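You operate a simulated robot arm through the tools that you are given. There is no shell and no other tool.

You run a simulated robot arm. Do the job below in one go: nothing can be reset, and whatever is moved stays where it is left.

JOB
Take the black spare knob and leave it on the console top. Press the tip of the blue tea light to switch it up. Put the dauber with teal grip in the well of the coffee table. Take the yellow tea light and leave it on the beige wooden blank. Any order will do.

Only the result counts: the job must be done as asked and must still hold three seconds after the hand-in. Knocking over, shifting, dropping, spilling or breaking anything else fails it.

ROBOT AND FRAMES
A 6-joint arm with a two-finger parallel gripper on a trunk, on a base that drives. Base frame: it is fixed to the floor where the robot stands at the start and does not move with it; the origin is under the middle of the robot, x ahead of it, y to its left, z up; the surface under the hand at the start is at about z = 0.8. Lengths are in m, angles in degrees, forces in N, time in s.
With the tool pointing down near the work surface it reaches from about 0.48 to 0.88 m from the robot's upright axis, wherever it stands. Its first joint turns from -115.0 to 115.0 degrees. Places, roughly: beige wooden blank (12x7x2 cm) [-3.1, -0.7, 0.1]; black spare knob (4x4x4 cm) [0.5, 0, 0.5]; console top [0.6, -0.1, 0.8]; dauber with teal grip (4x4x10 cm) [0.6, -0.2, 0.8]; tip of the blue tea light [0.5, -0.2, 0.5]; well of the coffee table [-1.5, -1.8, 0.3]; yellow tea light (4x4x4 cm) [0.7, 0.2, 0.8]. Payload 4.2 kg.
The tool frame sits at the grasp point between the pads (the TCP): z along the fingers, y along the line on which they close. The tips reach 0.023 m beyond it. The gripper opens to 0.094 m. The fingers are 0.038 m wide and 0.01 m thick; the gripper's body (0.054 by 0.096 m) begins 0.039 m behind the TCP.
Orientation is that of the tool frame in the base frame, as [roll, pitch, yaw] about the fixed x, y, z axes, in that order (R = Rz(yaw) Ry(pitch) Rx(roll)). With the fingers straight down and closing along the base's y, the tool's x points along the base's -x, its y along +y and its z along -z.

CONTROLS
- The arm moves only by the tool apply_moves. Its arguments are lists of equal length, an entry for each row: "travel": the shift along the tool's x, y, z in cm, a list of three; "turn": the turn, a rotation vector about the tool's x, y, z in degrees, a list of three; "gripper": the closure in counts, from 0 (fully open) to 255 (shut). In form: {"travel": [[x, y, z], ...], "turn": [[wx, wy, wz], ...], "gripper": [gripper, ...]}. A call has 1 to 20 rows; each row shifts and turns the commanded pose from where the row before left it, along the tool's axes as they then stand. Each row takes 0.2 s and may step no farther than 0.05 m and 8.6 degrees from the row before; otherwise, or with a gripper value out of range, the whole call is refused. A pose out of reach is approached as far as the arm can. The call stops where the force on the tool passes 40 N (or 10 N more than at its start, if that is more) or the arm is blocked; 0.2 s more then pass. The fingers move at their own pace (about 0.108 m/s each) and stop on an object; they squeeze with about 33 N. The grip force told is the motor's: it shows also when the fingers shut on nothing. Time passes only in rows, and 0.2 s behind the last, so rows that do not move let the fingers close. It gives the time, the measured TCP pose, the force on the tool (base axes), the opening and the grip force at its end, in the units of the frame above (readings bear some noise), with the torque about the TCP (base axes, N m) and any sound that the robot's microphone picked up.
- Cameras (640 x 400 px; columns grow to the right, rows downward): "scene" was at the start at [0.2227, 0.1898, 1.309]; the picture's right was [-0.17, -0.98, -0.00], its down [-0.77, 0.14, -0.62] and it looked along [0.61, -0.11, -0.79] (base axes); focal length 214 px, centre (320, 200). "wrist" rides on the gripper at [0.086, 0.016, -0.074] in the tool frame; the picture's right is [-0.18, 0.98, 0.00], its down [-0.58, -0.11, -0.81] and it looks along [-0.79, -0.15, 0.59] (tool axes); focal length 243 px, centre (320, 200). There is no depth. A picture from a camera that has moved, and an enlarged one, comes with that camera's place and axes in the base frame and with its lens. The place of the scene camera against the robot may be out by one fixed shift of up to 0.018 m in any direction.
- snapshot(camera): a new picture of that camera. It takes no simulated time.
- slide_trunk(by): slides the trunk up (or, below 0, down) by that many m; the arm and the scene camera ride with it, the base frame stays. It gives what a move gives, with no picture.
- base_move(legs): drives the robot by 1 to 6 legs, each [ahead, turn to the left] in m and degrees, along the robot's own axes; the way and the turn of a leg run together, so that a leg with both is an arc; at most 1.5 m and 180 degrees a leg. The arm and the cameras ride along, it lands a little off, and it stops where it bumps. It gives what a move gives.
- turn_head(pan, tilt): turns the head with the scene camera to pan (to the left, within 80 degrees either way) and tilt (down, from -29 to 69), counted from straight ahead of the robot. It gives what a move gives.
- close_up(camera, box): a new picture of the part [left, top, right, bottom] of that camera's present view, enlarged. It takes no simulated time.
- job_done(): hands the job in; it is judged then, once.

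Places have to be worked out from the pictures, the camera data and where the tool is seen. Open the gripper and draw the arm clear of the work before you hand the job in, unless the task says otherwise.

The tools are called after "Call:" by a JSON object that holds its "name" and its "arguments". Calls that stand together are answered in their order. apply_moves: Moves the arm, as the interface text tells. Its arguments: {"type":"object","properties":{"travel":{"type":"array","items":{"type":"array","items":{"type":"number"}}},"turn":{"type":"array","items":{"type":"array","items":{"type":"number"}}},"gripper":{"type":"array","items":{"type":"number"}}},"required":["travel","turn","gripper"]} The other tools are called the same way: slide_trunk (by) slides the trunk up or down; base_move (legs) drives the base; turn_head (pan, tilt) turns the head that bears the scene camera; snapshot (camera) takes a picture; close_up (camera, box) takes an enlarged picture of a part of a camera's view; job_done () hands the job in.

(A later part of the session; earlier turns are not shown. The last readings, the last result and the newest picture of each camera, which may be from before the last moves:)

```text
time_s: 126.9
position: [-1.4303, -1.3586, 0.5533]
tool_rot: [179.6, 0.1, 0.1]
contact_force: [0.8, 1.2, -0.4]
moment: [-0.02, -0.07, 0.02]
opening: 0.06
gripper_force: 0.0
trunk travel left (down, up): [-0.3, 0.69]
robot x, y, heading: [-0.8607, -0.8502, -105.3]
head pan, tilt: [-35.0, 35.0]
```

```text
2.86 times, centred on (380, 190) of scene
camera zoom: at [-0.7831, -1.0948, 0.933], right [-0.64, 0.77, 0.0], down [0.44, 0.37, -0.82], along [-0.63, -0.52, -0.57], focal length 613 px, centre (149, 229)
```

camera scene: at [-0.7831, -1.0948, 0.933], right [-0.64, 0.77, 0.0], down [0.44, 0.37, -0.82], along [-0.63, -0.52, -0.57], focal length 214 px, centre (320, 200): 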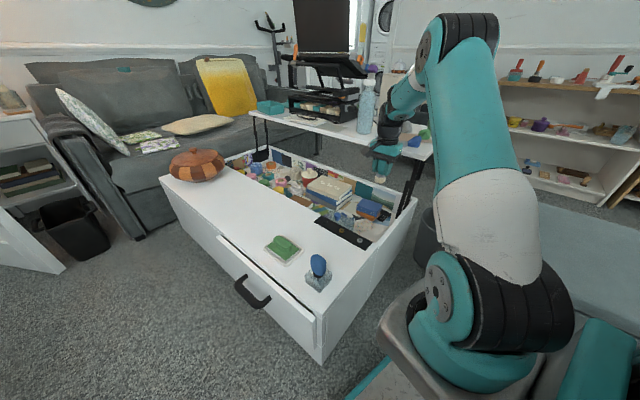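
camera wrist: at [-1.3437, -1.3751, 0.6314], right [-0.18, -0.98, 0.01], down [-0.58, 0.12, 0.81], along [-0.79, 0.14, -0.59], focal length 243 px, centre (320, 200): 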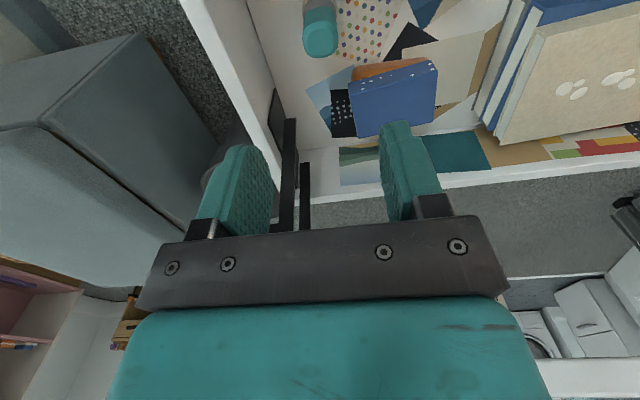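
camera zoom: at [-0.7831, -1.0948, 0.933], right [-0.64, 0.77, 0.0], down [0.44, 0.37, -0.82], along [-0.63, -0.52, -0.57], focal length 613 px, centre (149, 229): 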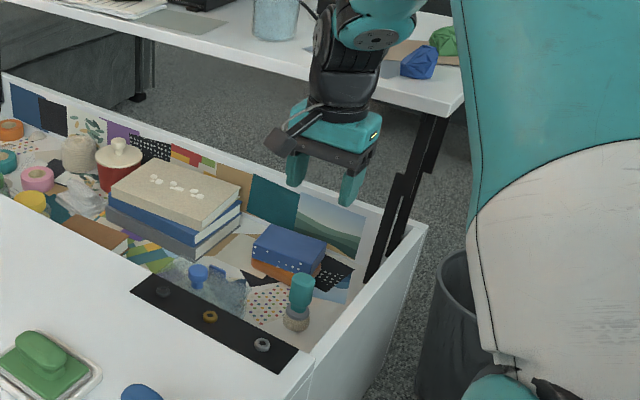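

The dauber stands upright in the well. I raise the trunk, restore the arm to its carry pose, and back out the way I came.

Call:
{"name": "slide_trunk", "arguments": {"by": 0.4}}

Call:
{"name": "apply_moves", "arguments": {"travel": [[0, 0, 0], [0, 0, 0], [0, 0, 0], [0, 0, 0], [0, 0, 0], [0, 0, 0], [0, 0, 0], [0, 0, 0], [0, 0, 0], [-0.64, 4.24, -1], [-0.64, 4.24, -1], [-0.64, 4.24, -1], [-0.64, 4.24, -1], [-0.64, 4.24, 0], [-0.64, 4.24, 0]], "turn": [[0, 0, -8.46], [0, 0, -8.46], [0, 0, -8.46], [0, 0, -8.46], [0, 0, -8.46], [0, 0, -8.46], [0, 0, -8.46], [0, 0, -8.46], [0, 0, -8.46], [0, 0, 0], [0, 0, 0], [0, 0, 0], [0, 0, 0], [0, 0, 0], [0, 0, 0]], "gripper": [92, 92, 92, 92, 92, 0, 0, 0, 0, 0, 0, 0, 0, 0, 0]}}

Call:
{"name": "base_move", "arguments": {"legs": [[-0.88, 0]]}}

```text
time_s: 130.7
position: [-1.4303, -1.3595, 0.954]
tool_rot: [179.4, 0.1, 0.1]
contact_force: [0.0, -0.2, 0.4]
moment: [0.0, 0.0, 0.01]
opening: 0.0601
gripper_force: 0.0
trunk travel left (down, up): [-0.7, 0.29]
robot x, y, heading: [-0.8605, -0.8461, -105.3]
head pan, tilt: [-35.0, 35.0]
```

```text
time_s: 133.9
position: [-1.1922, -1.456, 0.9953]
tool_rot: [179.9, 0.5, 76.1]
contact_force: [-0.2, 0.6, 0.4]
moment: [-0.01, -0.07, 0.02]
opening: 0.0938
gripper_force: 0.1
trunk travel left (down, up): [-0.7, 0.29]
robot x, y, heading: [-0.8621, -0.8508, -105.4]
head pan, tilt: [-35.0, 35.0]
```

```text
time_s: 138.5
position: [-0.9594, -0.6131, 0.9937]
tool_rot: [-180.0, 0.5, 76.6]
contact_force: [0.6, 0.2, -0.2]
moment: [0.03, -0.01, 0.0]
opening: 0.0941
gripper_force: 0.1
trunk travel left (down, up): [-0.7, 0.29]
robot x, y, heading: [-0.6307, -0.0015, -104.6]
head pan, tilt: [-35.0, 35.0]
```

Backed to (-0.63, 0). I glance toward the shelf with the beige blank before turning to the console.

Call:
{"name": "turn_head", "arguments": {"pan": -70, "tilt": 25}}

Call:
{"name": "snapshot", "arguments": {"camera": "scene"}}

Call:
{"name": "base_move", "arguments": {"legs": [[0, 104.6]]}}

Call:
{"name": "turn_head", "arguments": {"pan": 0, "tilt": 45}}

Call:
{"name": "snapshot", "arguments": {"camera": "scene"}}

```text
time_s: 139.5
position: [-0.9587, -0.6134, 0.9941]
tool_rot: [180.0, 0.4, 76.7]
contact_force: [-0.4, -0.5, 0.6]
moment: [0.04, -0.02, -0.01]
opening: 0.0938
gripper_force: 0.1
trunk travel left (down, up): [-0.7, 0.29]
robot x, y, heading: [-0.632, -0.0027, -104.8]
head pan, tilt: [-70.0, 25.0]
```

```text
taken
camera scene: at [-0.5776, -0.1989, 1.3488], right [-0.09, 1.0, 0.0], down [0.42, 0.04, -0.91], along [-0.9, -0.08, -0.42], focal length 214 px, centre (320, 200)
```

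scene: 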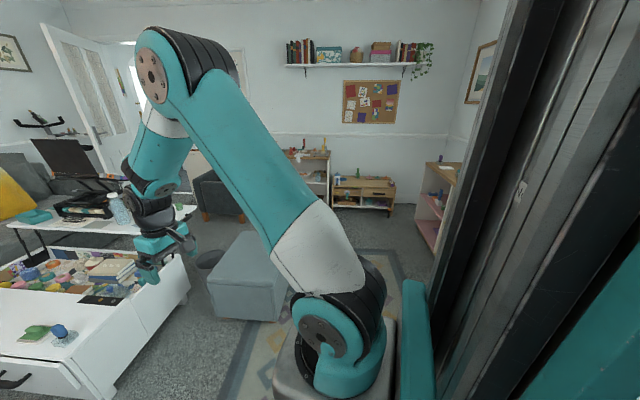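

```text
time_s: 144.4
position: [0.0452, -0.1469, 0.9951]
tool_rot: [179.9, 0.4, -177.2]
contact_force: [-0.3, 0.2, -0.2]
moment: [0.02, 0.0, -0.03]
opening: 0.0943
gripper_force: 0.1
trunk travel left (down, up): [-0.7, 0.29]
robot x, y, heading: [-0.6338, -0.0012, 1.2]
head pan, tilt: [-70.0, 25.0]
```

```text
time_s: 145.8
position: [0.0459, -0.1464, 0.9948]
tool_rot: [-180.0, 0.6, -177.1]
contact_force: [-0.4, 0.5, 0.2]
moment: [0.0, -0.01, -0.02]
opening: 0.0943
gripper_force: 0.1
trunk travel left (down, up): [-0.7, 0.29]
robot x, y, heading: [-0.6317, -0.0024, 1.4]
head pan, tilt: [0.0, 45.0]
```

```text
taken
camera scene: at [-0.4066, 0.2064, 1.3183], right [0.02, -1.0, 0.0], down [-0.71, -0.02, -0.71], along [0.71, 0.02, -0.71], focal length 214 px, centre (320, 200)
```

scene: 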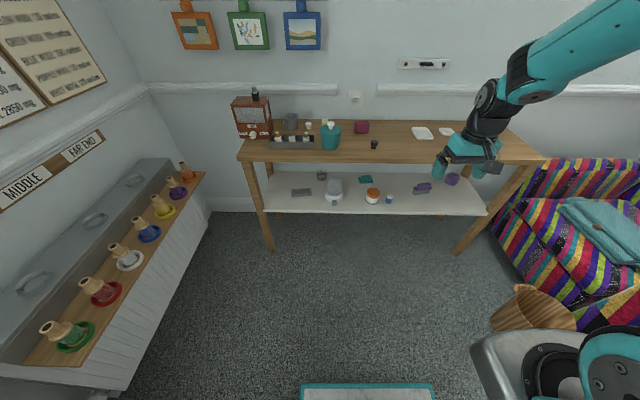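

The yellow tea light should be at about (0.65, 0.206), behind the teal pot. I straighten the heading and drive 0.55 m ahead with the hand high, right of the pot.

Call:
{"name": "base_move", "arguments": {"legs": [[0, -1.3], [0.55, 0]]}}

Call:
{"name": "apply_moves", "arguments": {"travel": [[0, 2, -4], [0, 4.5, 0], [0, 4.5, 0], [0, 4.5, 0], [0, 4.5, 0]], "turn": [[0, 0, 0], [0, 0, 0], [0, 0, 0], [0, 0, 0], [0, 0, 0]], "gripper": [80, 80, 80, 80, 80]}}

Call:
{"name": "snapshot", "arguments": {"camera": "wrist"}}

Call:
{"name": "snapshot", "arguments": {"camera": "scene"}}

```text
time_s: 149.3
position: [0.5906, -0.1601, 0.9945]
tool_rot: [-179.9, 0.6, -178.5]
contact_force: [0.0, -0.1, 0.3]
moment: [0.0, -0.01, 0.0]
opening: 0.0941
gripper_force: 0.1
trunk travel left (down, up): [-0.7, 0.29]
robot x, y, heading: [-0.0831, -0.0021, 0.0]
head pan, tilt: [0.0, 45.0]
```

```text
time_s: 150.5
position: [0.5838, 0.0382, 1.0346]
tool_rot: [180.0, 0.5, -178.6]
contact_force: [0.3, 0.3, -0.2]
moment: [0.06, 0.03, -0.04]
opening: 0.0645
gripper_force: 0.0
trunk travel left (down, up): [-0.7, 0.29]
robot x, y, heading: [-0.0872, 0.0, -0.1]
head pan, tilt: [0.0, 45.0]
```

```text
taken
camera wrist: at [0.497, 0.0519, 1.1112], right [0.16, 0.99, 0.0], down [0.58, -0.09, 0.81], along [0.8, -0.13, -0.58], focal length 243 px, centre (320, 200)
```

wrist: 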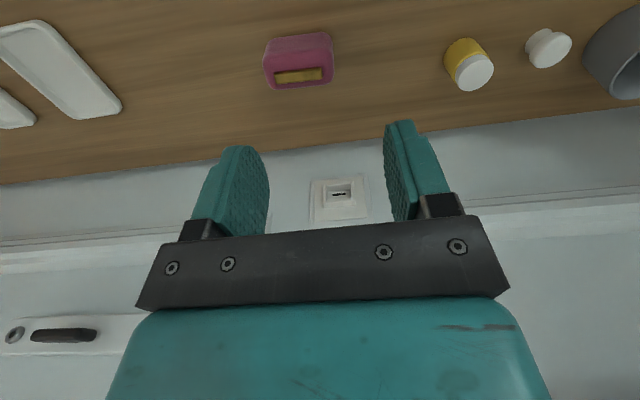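

```text
taken
camera scene: at [0.1445, 0.2014, 1.3183], right [0.0, -1.0, 0.0], down [-0.71, 0.0, -0.71], along [0.71, 0.0, -0.71], focal length 214 px, centre (320, 200)
```

scene: 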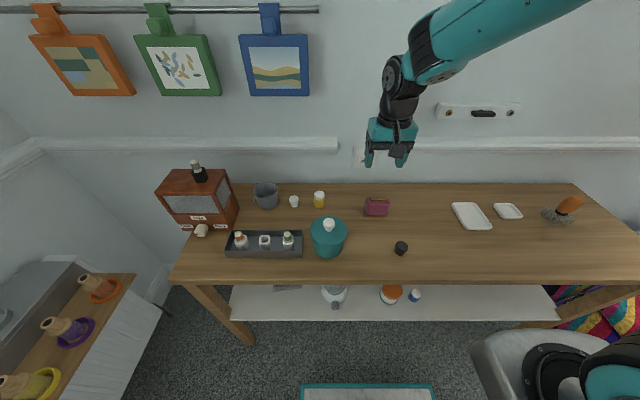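

The tea light is at about (0.652, 0.203). I move above it and turn the hand 40° so its camera box stays clear of the teal pot, then come down part way.

Call:
{"name": "apply_moves", "arguments": {"travel": [[-1.8, 4.1, 0], [-1.8, 4.1, 0], [-1.8, 4.1, 0], [-1.8, 4.03, 0], [0, 0, 0], [0, 0, 0], [0, 0, 0], [0, 0, 0], [0, 0, 0], [0, 0, 4], [0, 0, 4]], "turn": [[0, 0, 0], [0, 0, 0], [0, 0, 0], [0, 0, 0], [0, 0, -8], [0, 0, -8], [0, 0, -8], [0, 0, -8], [0, 0, -8], [0, 0, 0], [0, 0, 0]], "gripper": [80, 80, 80, 80, 80, 80, 80, 80, 80, 80, 80]}}

Call:
{"name": "snapshot", "arguments": {"camera": "wrist"}}

Call:
{"name": "close_up", "arguments": {"camera": "scene", "box": [240, 140, 400, 260]}}

```text
time_s: 152.9
position: [0.6517, 0.2041, 0.9567]
tool_rot: [-179.7, 0.4, -138.4]
contact_force: [0.3, 0.3, -0.5]
moment: [0.0, 0.01, 0.01]
opening: 0.0646
gripper_force: 0.1
trunk travel left (down, up): [-0.7, 0.29]
robot x, y, heading: [-0.0891, -0.0006, 0.2]
head pan, tilt: [0.0, 45.0]
```

```text
taken
camera wrist: at [0.5766, 0.1574, 1.0323], right [-0.52, 0.86, 0.0], down [0.5, 0.3, 0.81], along [0.7, 0.42, -0.58], focal length 243 px, centre (320, 200)
```

wrist: 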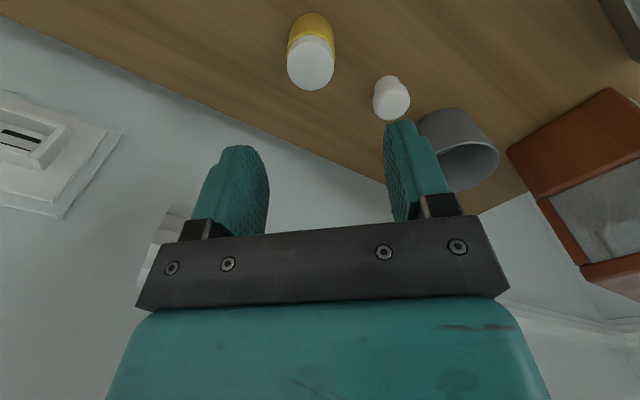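

```text
3.33 times, centred on (320, 200) of scene
camera zoom: at [0.1442, 0.2018, 1.3184], right [0.0, -1.0, 0.0], down [-0.71, 0.0, -0.71], along [0.71, 0.0, -0.71], focal length 715 px, centre (320, 200)
```

zoom: 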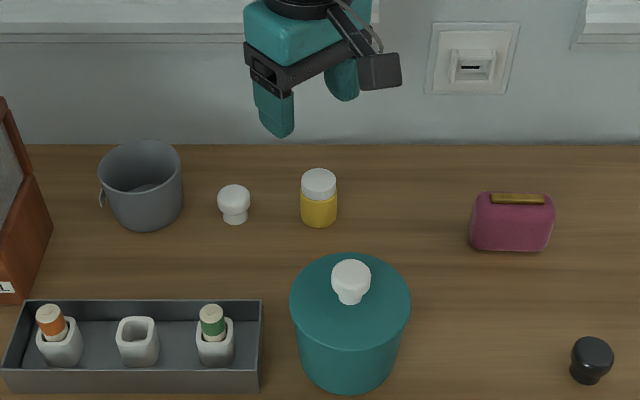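

Slight correction (7 mm along the closing axis), then lower to z≈0.88 and recheck.

Call:
{"name": "apply_moves", "arguments": {"travel": [[0, -0.7, 0], [0, 0, 4], [0, 0, 3.5]], "turn": [[0, 0, 0], [0, 0, 0], [0, 0, 0]], "gripper": [80, 80, 80]}}

Call:
{"name": "snapshot", "arguments": {"camera": "wrist"}}

Call:
{"name": "close_up", "arguments": {"camera": "scene", "box": [240, 140, 400, 260]}}

```text
time_s: 153.7
position: [0.6567, 0.1991, 0.8804]
tool_rot: [-179.6, 0.5, -138.4]
contact_force: [0.7, 0.4, -0.1]
moment: [-0.01, 0.0, -0.02]
opening: 0.0646
gripper_force: 0.1
trunk travel left (down, up): [-0.7, 0.29]
robot x, y, heading: [-0.083, -0.0019, -0.3]
head pan, tilt: [0.0, 45.0]
```

```text
taken
camera wrist: at [0.5819, 0.1524, 0.9575], right [-0.51, 0.86, 0.0], down [0.5, 0.3, 0.81], along [0.7, 0.42, -0.58], focal length 243 px, centre (320, 200)
```

wrist: 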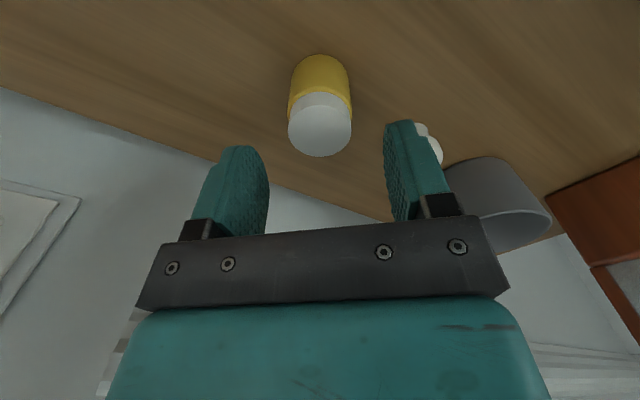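

```text
3.33 times, centred on (320, 200) of scene
camera zoom: at [0.1441, 0.2018, 1.3184], right [0.0, -1.0, 0.0], down [-0.71, 0.0, -0.71], along [0.71, 0.0, -0.71], focal length 715 px, centre (320, 200)
```

zoom: 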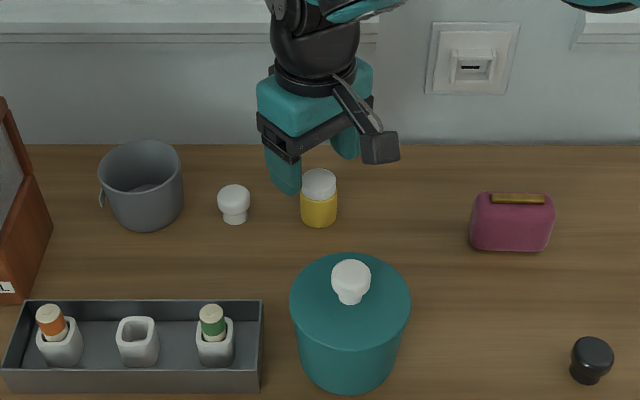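

Centred. I lower to z≈0.817 and close on the yellow body.

Call:
{"name": "apply_moves", "arguments": {"travel": [[0, 0, 3], [0, 0, 2.2], [0, 0, 1.1], [0, 0, 0], [0, 0, 0], [0, 0, 0]], "turn": [[0, 0, 0], [0, 0, 0], [0, 0, 0], [0, 0, 0], [0, 0, 0], [0, 0, 0]], "gripper": [80, 80, 80, 255, 255, 255]}}

Call:
{"name": "snapshot", "arguments": {"camera": "wrist"}}

```text
time_s: 154.6
position: [0.656, 0.2051, 0.8225]
tool_rot: [-179.8, 0.7, -137.8]
contact_force: [-2.9, 2.7, 13.1]
moment: [0.09, 0.45, -0.01]
opening: 0.0352
gripper_force: 33.0
trunk travel left (down, up): [-0.7, 0.29]
robot x, y, heading: [-0.0888, -0.003, 0.0]
head pan, tilt: [0.0, 45.0]
stopped in row 4: the force on the tool passed its limit at 46 N (the readings are from after the stop); the commanded pose is now the measured one
```

```text
taken
camera wrist: at [0.5812, 0.157, 0.8993], right [-0.52, 0.85, 0.0], down [0.5, 0.3, 0.81], along [0.69, 0.43, -0.58], focal length 243 px, centre (320, 200)
```

wrist: 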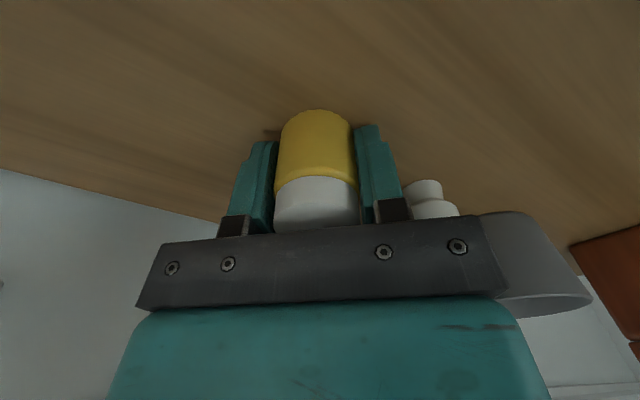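

The fingertips touched the table (top is really z≈0.80), and the tea light is gripped at 3.5 cm. I lift it straight up.

Call:
{"name": "apply_moves", "arguments": {"travel": [[0, 0, -0.5], [0, 0, -3], [0, 0, -5], [0, 0, -5], [0, 0, -5], [0, 0, -5]], "turn": [[0, 0, 0], [0, 0, 0], [0, 0, 0], [0, 0, 0], [0, 0, 0], [0, 0, 0]], "gripper": [255, 255, 255, 255, 255, 255]}}

Call:
{"name": "snapshot", "arguments": {"camera": "wrist"}}

Call:
{"name": "snapshot", "arguments": {"camera": "scene"}}

```text
time_s: 156.0
position: [0.6545, 0.2005, 1.0535]
tool_rot: [179.9, 0.5, -137.8]
contact_force: [-0.3, 0.5, -1.1]
moment: [0.02, 0.03, 0.04]
opening: 0.0352
gripper_force: 33.3
trunk travel left (down, up): [-0.7, 0.29]
robot x, y, heading: [-0.0862, -0.0028, -0.1]
head pan, tilt: [0.0, 45.0]
```

```text
taken
camera wrist: at [0.5796, 0.1542, 1.1312], right [-0.52, 0.85, 0.0], down [0.5, 0.31, 0.81], along [0.69, 0.42, -0.59], focal length 243 px, centre (320, 200)
```

wrist: 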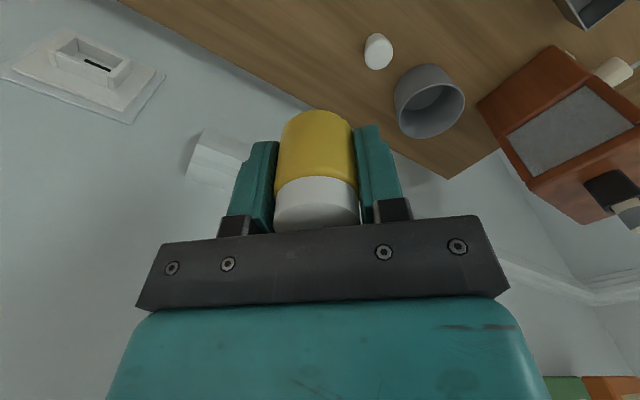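

```text
taken
camera scene: at [0.1446, 0.2021, 1.3181], right [0.0, -1.0, 0.0], down [-0.71, 0.0, -0.71], along [0.71, 0.0, -0.71], focal length 214 px, centre (320, 200)
```

scene: 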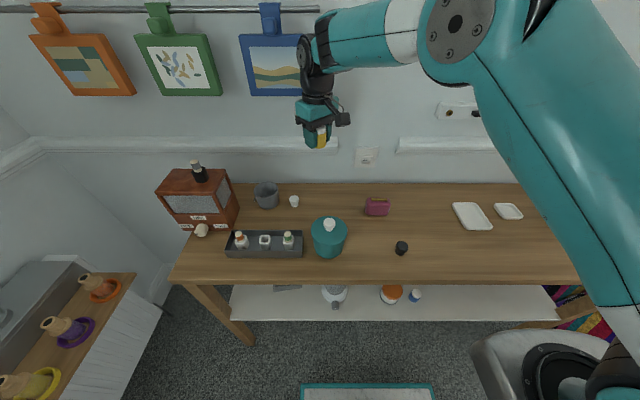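

Tea light held securely. I swing the hand back to the right-hand carry position, then back away from the console.

Call:
{"name": "apply_moves", "arguments": {"travel": [[0, 0, 0], [0, 0, 0], [0, 0, 0], [0, 0, 0], [0, 0, 0], [0, -4.4, 0], [0, -4.4, 0], [0, -4.4, 0], [0, -4.4, 0], [0, -4.4, 0], [0, -4.4, 0], [0, -4.4, 0], [0, -4.4, 0]], "turn": [[0, 0, 8], [0, 0, 8], [0, 0, 8], [0, 0, 8], [0, 0, 8], [0, 0, 0], [0, 0, 0], [0, 0, 0], [0, 0, 0], [0, 0, 0], [0, 0, 0], [0, 0, 0], [0, 0, 0]], "gripper": [255, 255, 255, 255, 255, 255, 255, 255, 255, 255, 255, 255, 255]}}

Call:
{"name": "base_move", "arguments": {"legs": [[-0.55, 0]]}}

Call:
{"name": "turn_head", "arguments": {"pan": 0, "tilt": 35}}

Call:
{"name": "snapshot", "arguments": {"camera": "scene"}}

```text
time_s: 158.8
position: [0.6671, -0.1503, 1.0539]
tool_rot: [179.8, 0.4, -177.8]
contact_force: [-0.6, -0.1, -0.7]
moment: [-0.02, -0.02, 0.0]
opening: 0.0354
gripper_force: 32.7
trunk travel left (down, up): [-0.7, 0.29]
robot x, y, heading: [-0.0861, -0.0021, 0.4]
head pan, tilt: [0.0, 45.0]
```

```text
time_s: 162.0
position: [0.1123, -0.1514, 1.0535]
tool_rot: [179.8, 0.5, -177.9]
contact_force: [-0.3, 0.0, -0.5]
moment: [0.06, -0.02, 0.05]
opening: 0.0352
gripper_force: 32.9
trunk travel left (down, up): [-0.7, 0.29]
robot x, y, heading: [-0.639, -0.0007, -0.1]
head pan, tilt: [0.0, 45.0]
```

```text
time_s: 162.7
position: [0.1131, -0.1516, 1.0542]
tool_rot: [179.7, 0.3, -177.9]
contact_force: [-0.3, 0.3, -1.3]
moment: [-0.02, 0.03, 0.02]
opening: 0.035
gripper_force: 33.4
trunk travel left (down, up): [-0.7, 0.29]
robot x, y, heading: [-0.6375, -0.0022, -0.1]
head pan, tilt: [0.0, 35.0]
```

```text
taken
camera scene: at [-0.4033, 0.201, 1.333], right [0.0, -1.0, 0.0], down [-0.57, 0.0, -0.82], along [0.82, 0.0, -0.57], focal length 214 px, centre (320, 200)
```

scene: 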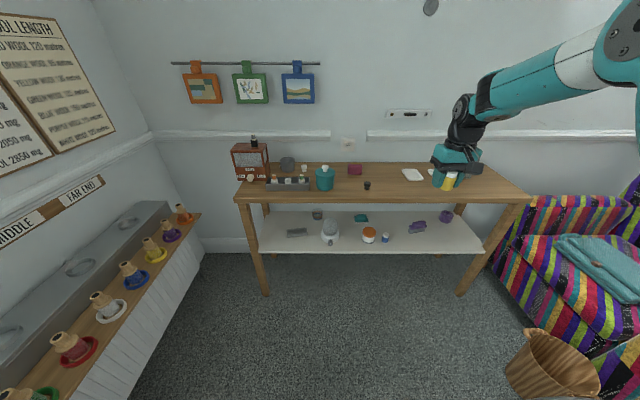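

Console side is as intended. Now to the shelf with the beige blank: I turn round to face −x and look down the room.

Call:
{"name": "base_move", "arguments": {"legs": [[0, -90], [0, -90]]}}

Call:
{"name": "turn_head", "arguments": {"pan": 0, "tilt": 30}}

Call:
{"name": "snapshot", "arguments": {"camera": "scene"}}

Call:
{"name": "close_up", "arguments": {"camera": "scene", "box": [200, 100, 440, 250]}}

```text
time_s: 170.8
position: [-1.3917, 0.1528, 1.0537]
tool_rot: [179.8, 0.5, 1.7]
contact_force: [-0.4, 0.1, -0.7]
moment: [-0.02, -0.01, 0.01]
opening: 0.035
gripper_force: 33.1
trunk travel left (down, up): [-0.7, 0.29]
robot x, y, heading: [-0.6351, -0.0023, 179.4]
head pan, tilt: [0.0, 35.0]
```

```text
time_s: 171.4
position: [-1.3905, 0.1519, 1.0525]
tool_rot: [179.8, 0.4, 1.7]
contact_force: [0.3, 0.4, -0.6]
moment: [0.01, 0.0, 0.03]
opening: 0.0351
gripper_force: 32.3
trunk travel left (down, up): [-0.7, 0.29]
robot x, y, heading: [-0.6399, -0.0037, 179.6]
head pan, tilt: [0.0, 30.0]
```

```text
taken
camera scene: at [-0.8868, -0.1879, 1.3408], right [0.01, 1.0, 0.0], down [0.5, 0.0, -0.87], along [-0.87, 0.0, -0.5], focal length 214 px, centre (320, 200)
```

scene: 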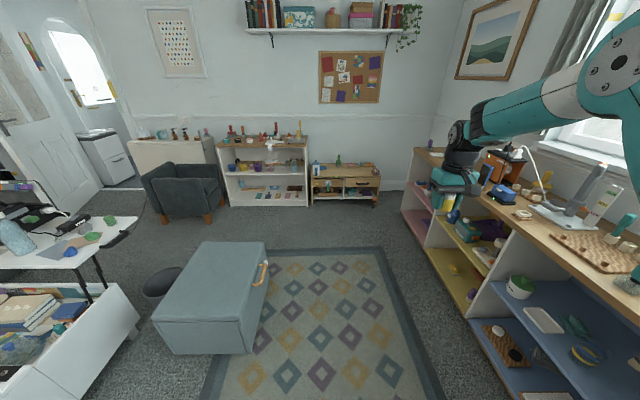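

```text
2.67 times, centred on (320, 175) of scene
camera zoom: at [-0.8868, -0.1879, 1.3408], right [0.01, 1.0, 0.0], down [0.5, 0.0, -0.87], along [-0.87, 0.0, -0.5], focal length 572 px, centre (320, 267)
```

zoom: 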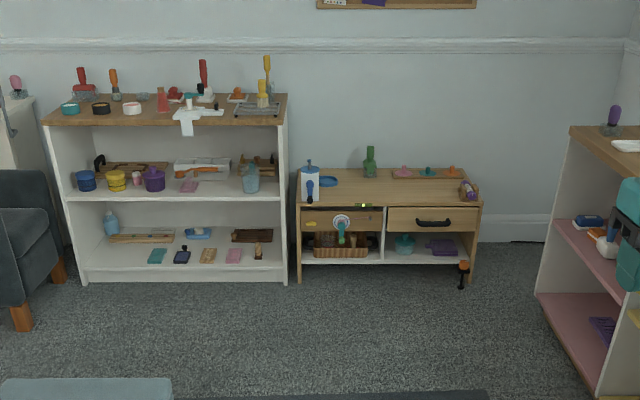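

The beige blank lies on the lowest shelf (z≈0.1) of the white bookcase, with a board ~0.3 m above it, so I'll need the hand tilted there. To set the tea light down upright, I must re-grip it with the hand tilted 45°; I return to the console's front edge for that.

Call:
{"name": "base_move", "arguments": {"legs": [[0, 90], [0, 90], [0.29, 0]]}}

Call:
{"name": "turn_head", "arguments": {"pan": -10, "tilt": 45}}

Call:
{"name": "snapshot", "arguments": {"camera": "scene"}}

Call:
{"name": "snapshot", "arguments": {"camera": "wrist"}}

```text
time_s: 181.1
position: [0.4042, -0.1268, 1.0542]
tool_rot: [179.8, 0.4, -176.5]
contact_force: [-0.6, 0.4, 0.2]
moment: [0.0, -0.01, 0.01]
opening: 0.0353
gripper_force: 32.5
trunk travel left (down, up): [-0.7, 0.29]
robot x, y, heading: [-0.3479, 0.0057, 1.6]
head pan, tilt: [0.0, 30.0]
```

```text
time_s: 181.9
position: [0.4059, -0.1256, 1.0534]
tool_rot: [179.8, 0.5, -176.5]
contact_force: [-0.1, 0.3, -0.1]
moment: [-0.01, -0.02, -0.03]
opening: 0.0349
gripper_force: 33.1
trunk travel left (down, up): [-0.7, 0.29]
robot x, y, heading: [-0.3529, 0.0087, 1.5]
head pan, tilt: [-10.0, 45.0]
```

```text
taken
camera scene: at [-0.1272, 0.1994, 1.3183], right [-0.15, -0.99, 0.0], down [-0.7, 0.11, -0.71], along [0.7, -0.11, -0.71], focal length 214 px, centre (320, 200)
```

scene: 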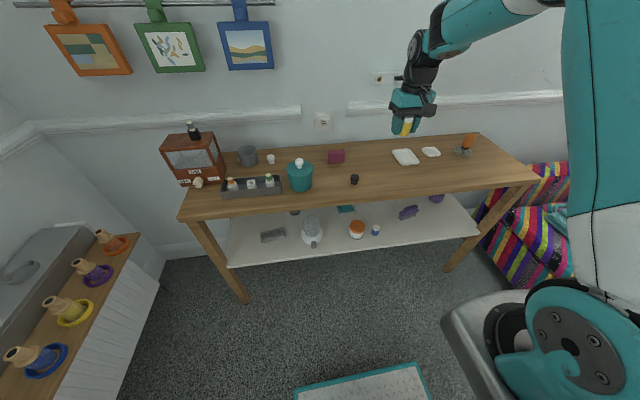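

```text
taken
camera wrist: at [0.3175, -0.1161, 1.1307], right [0.12, 0.99, 0.01], down [0.58, -0.08, 0.81], along [0.8, -0.1, -0.59], focal length 243 px, centre (320, 200)
```

wrist: 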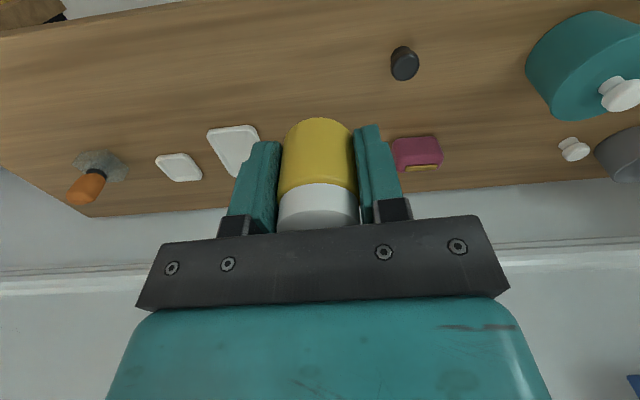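

Space around (0.435, -0.15) on the console front is free. I go over it and lower the tea light.

Call:
{"name": "apply_moves", "arguments": {"travel": [[-2.84, -2.68, 0], [0, 0, 5], [0, 0, 5], [0, 0, 5], [0, 0, 4], [0, 0, 2]], "turn": [[0, 0, 0], [0, 0, 0], [0, 0, 0], [0, 0, 0], [0, 0, 0], [0, 0, 0]], "gripper": [255, 255, 255, 255, 255, 255]}}

Call:
{"name": "apply_moves", "arguments": {"travel": [[0, 0, 0.4], [0, 0, 0.3], [0, 0, 0.2]], "turn": [[0, 0, 0], [0, 0, 0], [0, 0, 0]], "gripper": [255, 255, 255]}}

Call:
{"name": "snapshot", "arguments": {"camera": "wrist"}}

```text
time_s: 183.3
position: [0.4364, -0.1497, 0.8442]
tool_rot: [179.8, 0.4, -176.4]
contact_force: [0.5, -0.6, -1.2]
moment: [-0.03, -0.01, -0.02]
opening: 0.035
gripper_force: 33.0
trunk travel left (down, up): [-0.7, 0.29]
robot x, y, heading: [-0.3521, 0.0064, 1.5]
head pan, tilt: [-10.0, 45.0]
```

```text
time_s: 184.1
position: [0.4364, -0.1495, 0.8351]
tool_rot: [179.8, 0.4, -176.5]
contact_force: [-0.6, 0.0, -0.9]
moment: [-0.05, 0.01, -0.04]
opening: 0.0348
gripper_force: 32.7
trunk travel left (down, up): [-0.7, 0.29]
robot x, y, heading: [-0.3498, 0.0047, 1.5]
head pan, tilt: [-10.0, 45.0]
```

```text
taken
camera wrist: at [0.3487, -0.1403, 0.9113], right [0.12, 0.99, 0.01], down [0.58, -0.08, 0.81], along [0.8, -0.1, -0.59], focal length 243 px, centre (320, 200)
```

wrist: 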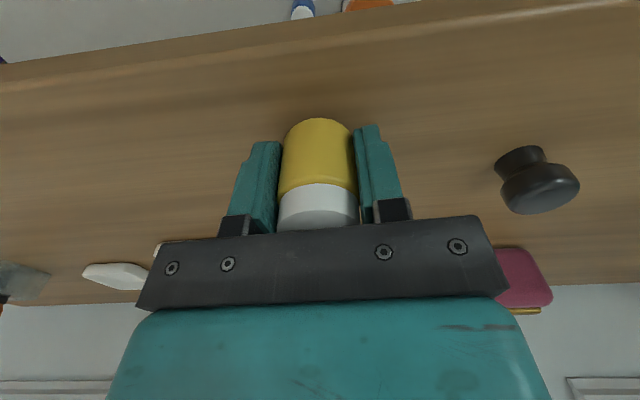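

Close above the top; continuing in 2–3 mm steps.

Call:
{"name": "apply_moves", "arguments": {"travel": [[0, 0, 0.3], [0, 0, 0.3]], "turn": [[0, 0, 0], [0, 0, 0]], "gripper": [255, 255]}}

Call:
{"name": "apply_moves", "arguments": {"travel": [[0, 0, 0.2], [0, 0, 0.2]], "turn": [[0, 0, 0], [0, 0, 0]], "gripper": [255, 255]}}

Call:
{"name": "apply_moves", "arguments": {"travel": [[0, 0, 0.2], [0, 0, 0.1]], "turn": [[0, 0, 0], [0, 0, 0]], "gripper": [255, 255]}}

```text
time_s: 184.7
position: [0.4358, -0.1502, 0.8274]
tool_rot: [179.8, 0.4, -176.5]
contact_force: [0.4, 0.0, -0.7]
moment: [0.0, -0.03, -0.01]
opening: 0.0351
gripper_force: 32.9
trunk travel left (down, up): [-0.7, 0.29]
robot x, y, heading: [-0.3536, 0.0046, 1.5]
head pan, tilt: [-10.0, 45.0]
```

```text
time_s: 185.3
position: [0.437, -0.1499, 0.8244]
tool_rot: [179.8, 0.4, -176.5]
contact_force: [-0.4, -0.4, -0.3]
moment: [0.0, 0.01, 0.0]
opening: 0.0351
gripper_force: 33.2
trunk travel left (down, up): [-0.7, 0.29]
robot x, y, heading: [-0.3497, 0.0038, 1.4]
head pan, tilt: [-10.0, 45.0]
```

```text
time_s: 185.9
position: [0.4365, -0.1503, 0.8229]
tool_rot: [179.8, 0.4, -176.4]
contact_force: [-3.1, 0.7, 7.9]
moment: [-0.14, 0.1, -0.05]
opening: 0.0352
gripper_force: 33.1
trunk travel left (down, up): [-0.7, 0.29]
robot x, y, heading: [-0.3522, 0.0048, 1.4]
head pan, tilt: [-10.0, 45.0]
```

Contact. I open the fingers, lift clear, and then tilt the hand 45° forward.

Call:
{"name": "apply_moves", "arguments": {"travel": [[0, 0, -0.05], [0, 0, 0], [0, 0, 0], [0, 0, -1], [0, 0, -3], [0, 0, -5]], "turn": [[0, 0, 0], [0, 0, 0], [0, 0, 0], [0, 0, 0], [0, 0, 0], [0, 0, 0]], "gripper": [200, 120, 80, 80, 80, 80]}}

Call:
{"name": "apply_moves", "arguments": {"travel": [[3, 0, 0], [3, 0, 0], [0, 0, 0], [0, 0, 0], [0, 0, 0], [0, 0, 0], [0, 0, 0], [0, 0, 0]], "turn": [[0, 0, 0], [0, 0, 0], [0, -7.5, 0], [0, -7.5, 0], [0, -7.5, 0], [0, -7.5, 0], [0, -7.5, 0], [0, -7.5, 0]], "gripper": [80, 80, 80, 80, 80, 80, 80, 80]}}

Call:
{"name": "snapshot", "arguments": {"camera": "wrist"}}

Call:
{"name": "snapshot", "arguments": {"camera": "scene"}}

```text
time_s: 187.3
position: [0.4345, -0.151, 0.913]
tool_rot: [179.7, 0.4, -176.5]
contact_force: [0.6, 0.3, -0.7]
moment: [0.0, 0.04, 0.03]
opening: 0.0646
gripper_force: 0.0
trunk travel left (down, up): [-0.7, 0.29]
robot x, y, heading: [-0.3517, 0.0016, 1.5]
head pan, tilt: [-10.0, 45.0]
```

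```text
time_s: 189.1
position: [0.3752, -0.1554, 0.9126]
tool_rot: [179.7, 45.4, -176.8]
contact_force: [0.2, 0.8, 0.6]
moment: [0.03, -0.02, 0.01]
opening: 0.064
gripper_force: 0.1
trunk travel left (down, up): [-0.7, 0.29]
robot x, y, heading: [-0.348, 0.0069, 1.3]
head pan, tilt: [-10.0, 45.0]
```

```text
taken
camera wrist: at [0.2617, -0.1452, 0.9057], right [0.07, 0.99, 0.14], down [-0.16, -0.12, 0.98], along [0.98, -0.09, 0.15], focal length 243 px, centre (320, 200)
```

wrist: 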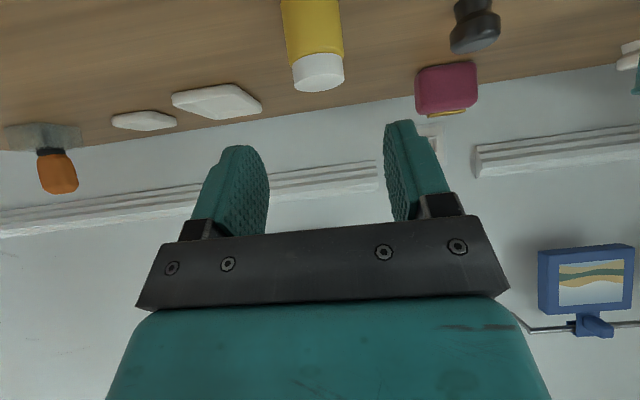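

```text
taken
camera scene: at [-0.1273, 0.1995, 1.3183], right [-0.15, -0.99, 0.0], down [-0.7, 0.11, -0.71], along [0.7, -0.11, -0.71], focal length 214 px, centre (320, 200)
```

scene: 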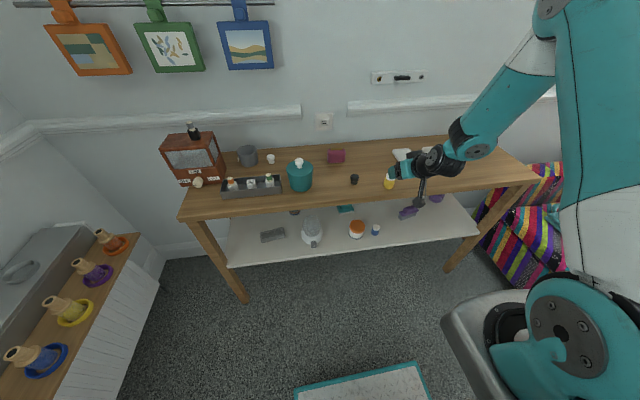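

The tea light stands at (0.4365, -0.150). I slide the tilted open hand down along its axis around it, first part way.

Call:
{"name": "apply_moves", "arguments": {"travel": [[0.4, 0.08, 3.0], [0.4, 0.08, 3.0]], "turn": [[0, 0, 0], [0, 0, 0]], "gripper": [80, 80]}}

Call:
{"name": "snapshot", "arguments": {"camera": "wrist"}}

Call:
{"name": "close_up", "arguments": {"camera": "scene", "box": [340, 140, 460, 215]}}

```text
time_s: 189.7
position: [0.4116, -0.1511, 0.8651]
tool_rot: [179.7, 45.4, -176.8]
contact_force: [-0.8, 0.5, -0.7]
moment: [-0.03, -0.01, 0.01]
opening: 0.0644
gripper_force: 0.1
trunk travel left (down, up): [-0.7, 0.29]
robot x, y, heading: [-0.3522, 0.008, 1.3]
head pan, tilt: [-10.0, 45.0]
```

```text
taken
camera wrist: at [0.2979, -0.142, 0.8576], right [0.07, 0.99, 0.14], down [-0.16, -0.12, 0.98], along [0.98, -0.09, 0.15], focal length 243 px, centre (320, 200)
```

wrist: 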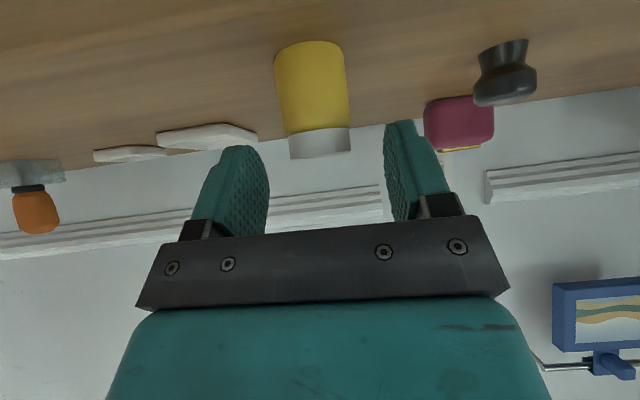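

```text
5.33 times, centred on (400, 178) of scene
camera zoom: at [-0.1276, 0.1994, 1.3184], right [-0.15, -0.99, 0.0], down [-0.7, 0.11, -0.71], along [0.7, -0.11, -0.71], focal length 1144 px, centre (-107, 320)
```

zoom: 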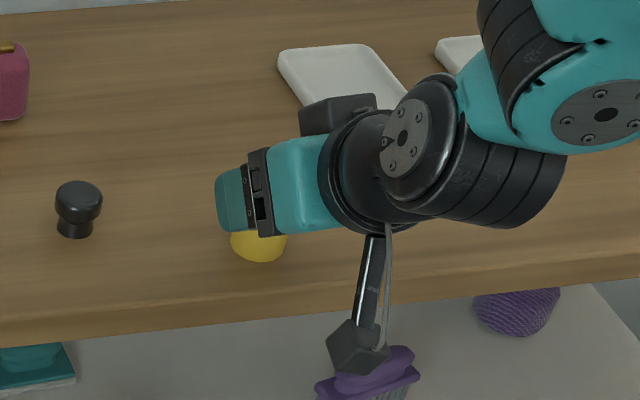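

Centred between the fingers and the camera box hangs in front of the edge. I finish the approach and close.

Call:
{"name": "apply_moves", "arguments": {"travel": [[0.3, 0, 2.2], [0.2, 0, 1.6], [0, 0, 0], [0, 0, 0], [0, 0, 0], [0, 0, 0]], "turn": [[0, 0, 0], [0, 0, 0], [0, 0, 0], [0, 0, 0], [0, 0, 0], [0, 0, 0]], "gripper": [80, 80, 80, 255, 255, 255]}}

Call:
{"name": "snapshot", "arguments": {"camera": "wrist"}}

```text
time_s: 191.1
position: [0.4365, -0.1498, 0.8339]
tool_rot: [179.6, 45.4, -176.8]
contact_force: [-0.5, 0.3, 0.3]
moment: [0.01, 0.01, 0.0]
opening: 0.035
gripper_force: 33.5
trunk travel left (down, up): [-0.7, 0.29]
robot x, y, heading: [-0.3531, 0.0026, 1.6]
head pan, tilt: [-10.0, 45.0]
```

```text
taken
camera wrist: at [0.3217, -0.1407, 0.8273], right [0.07, 0.99, 0.14], down [-0.16, -0.12, 0.98], along [0.98, -0.09, 0.15], focal length 243 px, centre (320, 200)
```

wrist: 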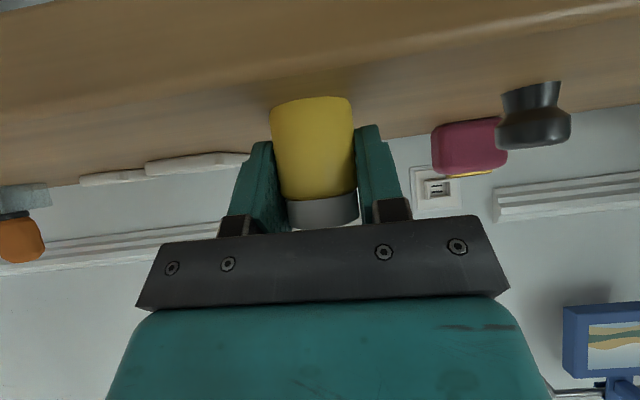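

Gripped upright with the hand tilted; TCP sits 3.4 cm above its base. I lift 18 cm vertically and check.

Call:
{"name": "apply_moves", "arguments": {"travel": [[-0.71, 0, -0.7], [-2.14, 0, -2.1], [-2.85, 0, -2.8], [-2.85, 0, -2.8], [-2.85, 0, -2.8], [-2.85, 0, -2.8]], "turn": [[0, 0, 0], [0, 0, 0], [0, 0, 0], [0, 0, 0], [0, 0, 0], [0, 0, 0]], "gripper": [255, 255, 255, 255, 255, 255]}}

Call:
{"name": "snapshot", "arguments": {"camera": "wrist"}}

Call:
{"name": "snapshot", "arguments": {"camera": "scene"}}

```text
time_s: 192.5
position: [0.436, -0.1477, 1.0353]
tool_rot: [179.6, 45.3, -176.8]
contact_force: [0.5, 0.6, -1.1]
moment: [-0.05, -0.01, 0.01]
opening: 0.0352
gripper_force: 33.0
trunk travel left (down, up): [-0.7, 0.29]
robot x, y, heading: [-0.3465, 0.0119, 1.2]
head pan, tilt: [-10.0, 45.0]
```

```text
taken
camera wrist: at [0.3224, -0.14, 1.0282], right [0.07, 0.99, 0.14], down [-0.16, -0.12, 0.98], along [0.99, -0.09, 0.15], focal length 243 px, centre (320, 200)
```

wrist: 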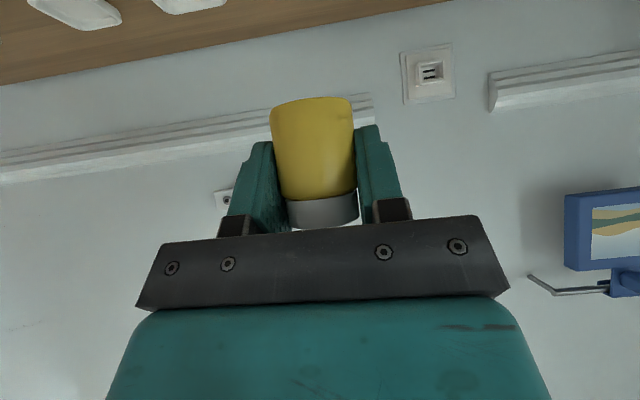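

```text
taken
camera scene: at [-0.1268, 0.1993, 1.3181], right [-0.15, -0.99, 0.0], down [-0.7, 0.11, -0.71], along [0.7, -0.11, -0.71], focal length 214 px, centre (320, 200)
```

scene: 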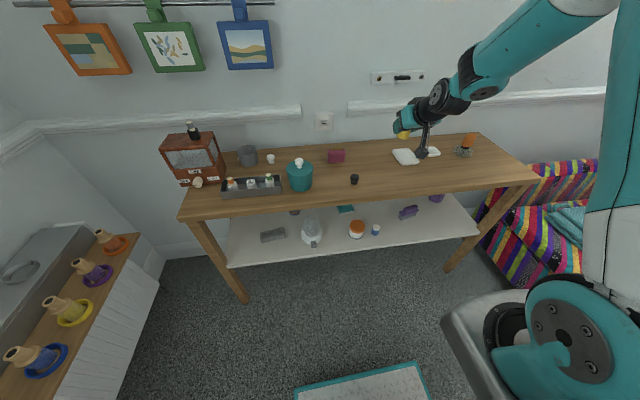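

Held upright. I back off, raise the trunk a little for travel, turn round, and drive toward the bookcase along y≈0.

Call:
{"name": "base_move", "arguments": {"legs": [[-0.3, -1.3], [0, -90], [0, -90]]}}

Call:
{"name": "slide_trunk", "arguments": {"by": 0.15}}

Call:
{"name": "turn_head", "arguments": {"pan": 10, "tilt": 40}}

Call:
{"name": "snapshot", "arguments": {"camera": "scene"}}

```text
time_s: 202.2
position: [-1.4396, 0.1666, 1.0358]
tool_rot: [179.7, 45.4, 2.4]
contact_force: [-0.2, 0.1, -1.0]
moment: [-0.03, 0.03, 0.02]
opening: 0.0348
gripper_force: 33.0
trunk travel left (down, up): [-0.7, 0.29]
robot x, y, heading: [-0.6579, 0.0055, -179.4]
head pan, tilt: [-10.0, 45.0]
```

```text
time_s: 203.9
position: [-1.4399, 0.1668, 1.1844]
tool_rot: [179.6, 45.5, 2.4]
contact_force: [0.2, -0.5, -0.3]
moment: [0.0, 0.01, -0.01]
opening: 0.0351
gripper_force: 33.1
trunk travel left (down, up): [-0.85, 0.14]
robot x, y, heading: [-0.6552, 0.0025, -179.3]
head pan, tilt: [-10.0, 45.0]
```

```text
time_s: 204.8
position: [-1.4394, 0.1671, 1.1851]
tool_rot: [179.6, 45.4, 2.4]
contact_force: [-0.5, -0.5, 0.0]
moment: [0.04, 0.01, 0.0]
opening: 0.0349
gripper_force: 32.5
trunk travel left (down, up): [-0.85, 0.14]
robot x, y, heading: [-0.6575, 0.0015, -179.2]
head pan, tilt: [10.0, 40.0]
```

```text
taken
camera scene: at [-0.8916, -0.2026, 1.4755], right [-0.18, 0.98, 0.0], down [0.63, 0.12, -0.77], along [-0.75, -0.14, -0.64], focal length 214 px, centre (320, 200)
```

scene: 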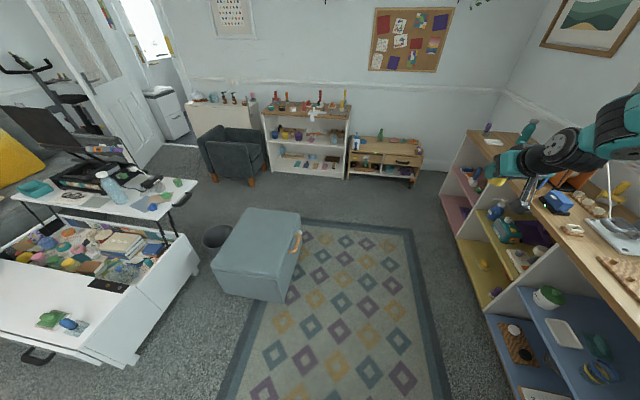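

The way along y≈0 is clear (ottoman right face at y≈−0.58, cabinet front at y≈0.75). I drive 1.4 m, then turn toward the bookcase.

Call:
{"name": "base_move", "arguments": {"legs": [[1.4, 0], [0, 32]]}}

Call:
{"name": "turn_head", "arguments": {"pan": 0, "tilt": 45}}

Call:
{"name": "snapshot", "arguments": {"camera": "scene"}}

Call:
{"name": "close_up", "arguments": {"camera": "scene", "box": [200, 100, 440, 250]}}

```text
time_s: 213.3
position: [-2.807, -0.2812, 1.1848]
tool_rot: [179.7, 45.4, 34.1]
contact_force: [0.1, -1.3, -0.4]
moment: [0.02, -0.01, -0.03]
opening: 0.035
gripper_force: 33.1
trunk travel left (down, up): [-0.85, 0.14]
robot x, y, heading: [-2.0528, -0.0126, -147.4]
head pan, tilt: [10.0, 40.0]
```

```text
time_s: 214.0
position: [-2.8077, -0.2825, 1.1843]
tool_rot: [179.6, 45.4, 34.0]
contact_force: [-0.3, -0.2, -0.9]
moment: [0.01, -0.01, 0.0]
opening: 0.035
gripper_force: 33.1
trunk travel left (down, up): [-0.85, 0.14]
robot x, y, heading: [-2.0517, -0.0077, -147.6]
head pan, tilt: [0.0, 45.0]
```

```text
taken
camera scene: at [-2.1488, -0.292, 1.4683], right [-0.53, 0.85, 0.0], down [0.6, 0.38, -0.71], along [-0.6, -0.38, -0.71], focal length 214 px, centre (320, 200)
```

scene: 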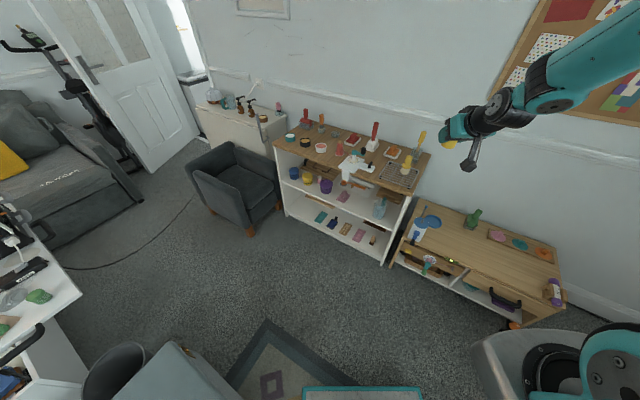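

```text
2.67 times, centred on (320, 175) of scene
camera zoom: at [-2.1488, -0.292, 1.4683], right [-0.53, 0.85, 0.0], down [0.6, 0.38, -0.71], along [-0.6, -0.38, -0.71], focal length 572 px, centre (320, 267)
```

zoom: 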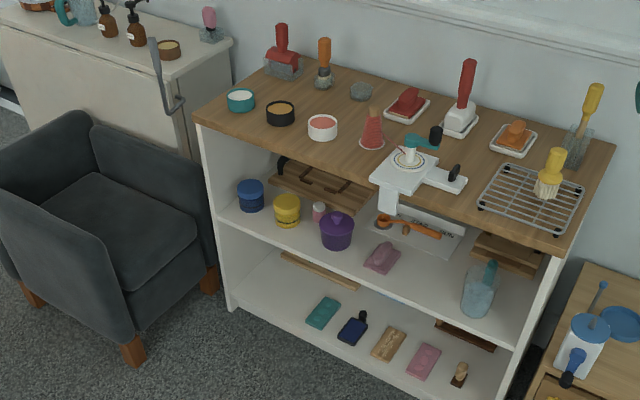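

Blank: centre ≈ (-3.12, -0.67), long side along x, neighbours ±0.11 m away; a gadget overhangs the bookcase's top edge so I'll lower the hand well in front. I first shift the hand left and align it toward heading ~195°, then drive 0.2 m.

Call:
{"name": "apply_moves", "arguments": {"travel": [[0.46, 4.27, -0.46], [0.46, 4.27, -0.46], [0.46, 4.27, -0.46], [0.46, 4.27, -0.46], [0, 0, 0], [0, 0, 0], [0, 0, 0]], "turn": [[0, 0, 0], [0, 0, 0], [0, 0, 0], [0, 0, 0], [4.48, 0, 4.48], [4.48, 0, 4.48], [4.48, 0, 4.48]], "gripper": [255, 255, 255, 255, 255, 255, 255]}}

Call:
{"name": "base_move", "arguments": {"legs": [[0.2, 0]]}}

Call:
{"name": "snapshot", "arguments": {"camera": "scene"}}

Call:
{"name": "snapshot", "arguments": {"camera": "wrist"}}

```text
time_s: 215.6
position: [-2.69, -0.4073, 1.1845]
tool_rot: [179.5, 45.3, 14.8]
contact_force: [0.1, -1.1, 0.1]
moment: [-0.04, 0.01, 0.03]
opening: 0.0348
gripper_force: 32.6
trunk travel left (down, up): [-0.85, 0.14]
robot x, y, heading: [-2.0528, -0.0126, -147.5]
head pan, tilt: [0.0, 45.0]
```

```text
time_s: 217.2
position: [-2.8573, -0.5159, 1.1852]
tool_rot: [179.4, 45.3, 15.1]
contact_force: [-1.1, -0.7, -1.3]
moment: [0.0, -0.01, -0.02]
opening: 0.0349
gripper_force: 33.4
trunk travel left (down, up): [-0.85, 0.14]
robot x, y, heading: [-2.2207, -0.1191, -147.5]
head pan, tilt: [0.0, 45.0]
```

```text
taken
camera scene: at [-2.3175, -0.399, 1.4683], right [-0.54, 0.84, 0.0], down [0.6, 0.38, -0.71], along [-0.6, -0.38, -0.71], focal length 214 px, centre (320, 200)
```

scene: 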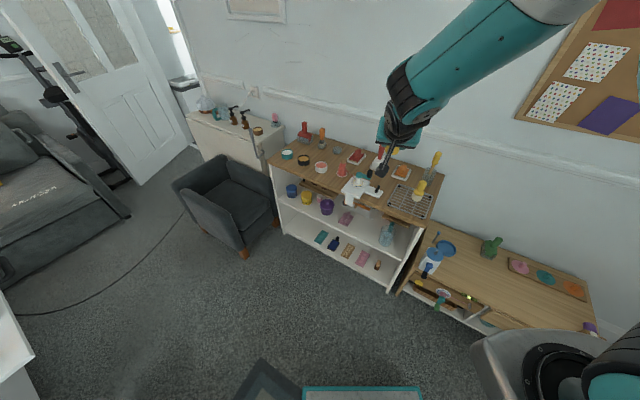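

```text
taken
camera wrist: at [-2.743, -0.5023, 1.1791], right [0.13, -0.98, 0.14], down [0.13, 0.15, 0.98], along [-0.98, -0.11, 0.15], focal length 243 px, centre (320, 200)
```

wrist: 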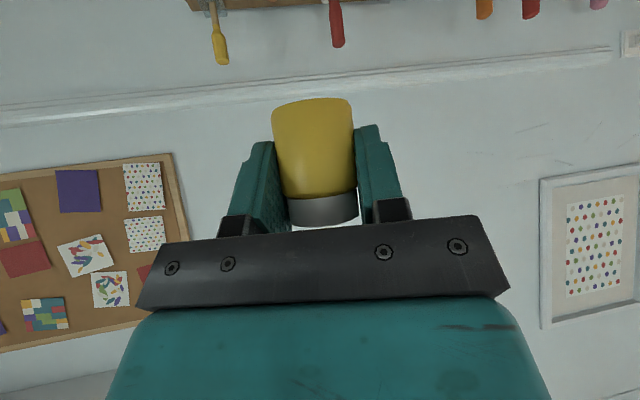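

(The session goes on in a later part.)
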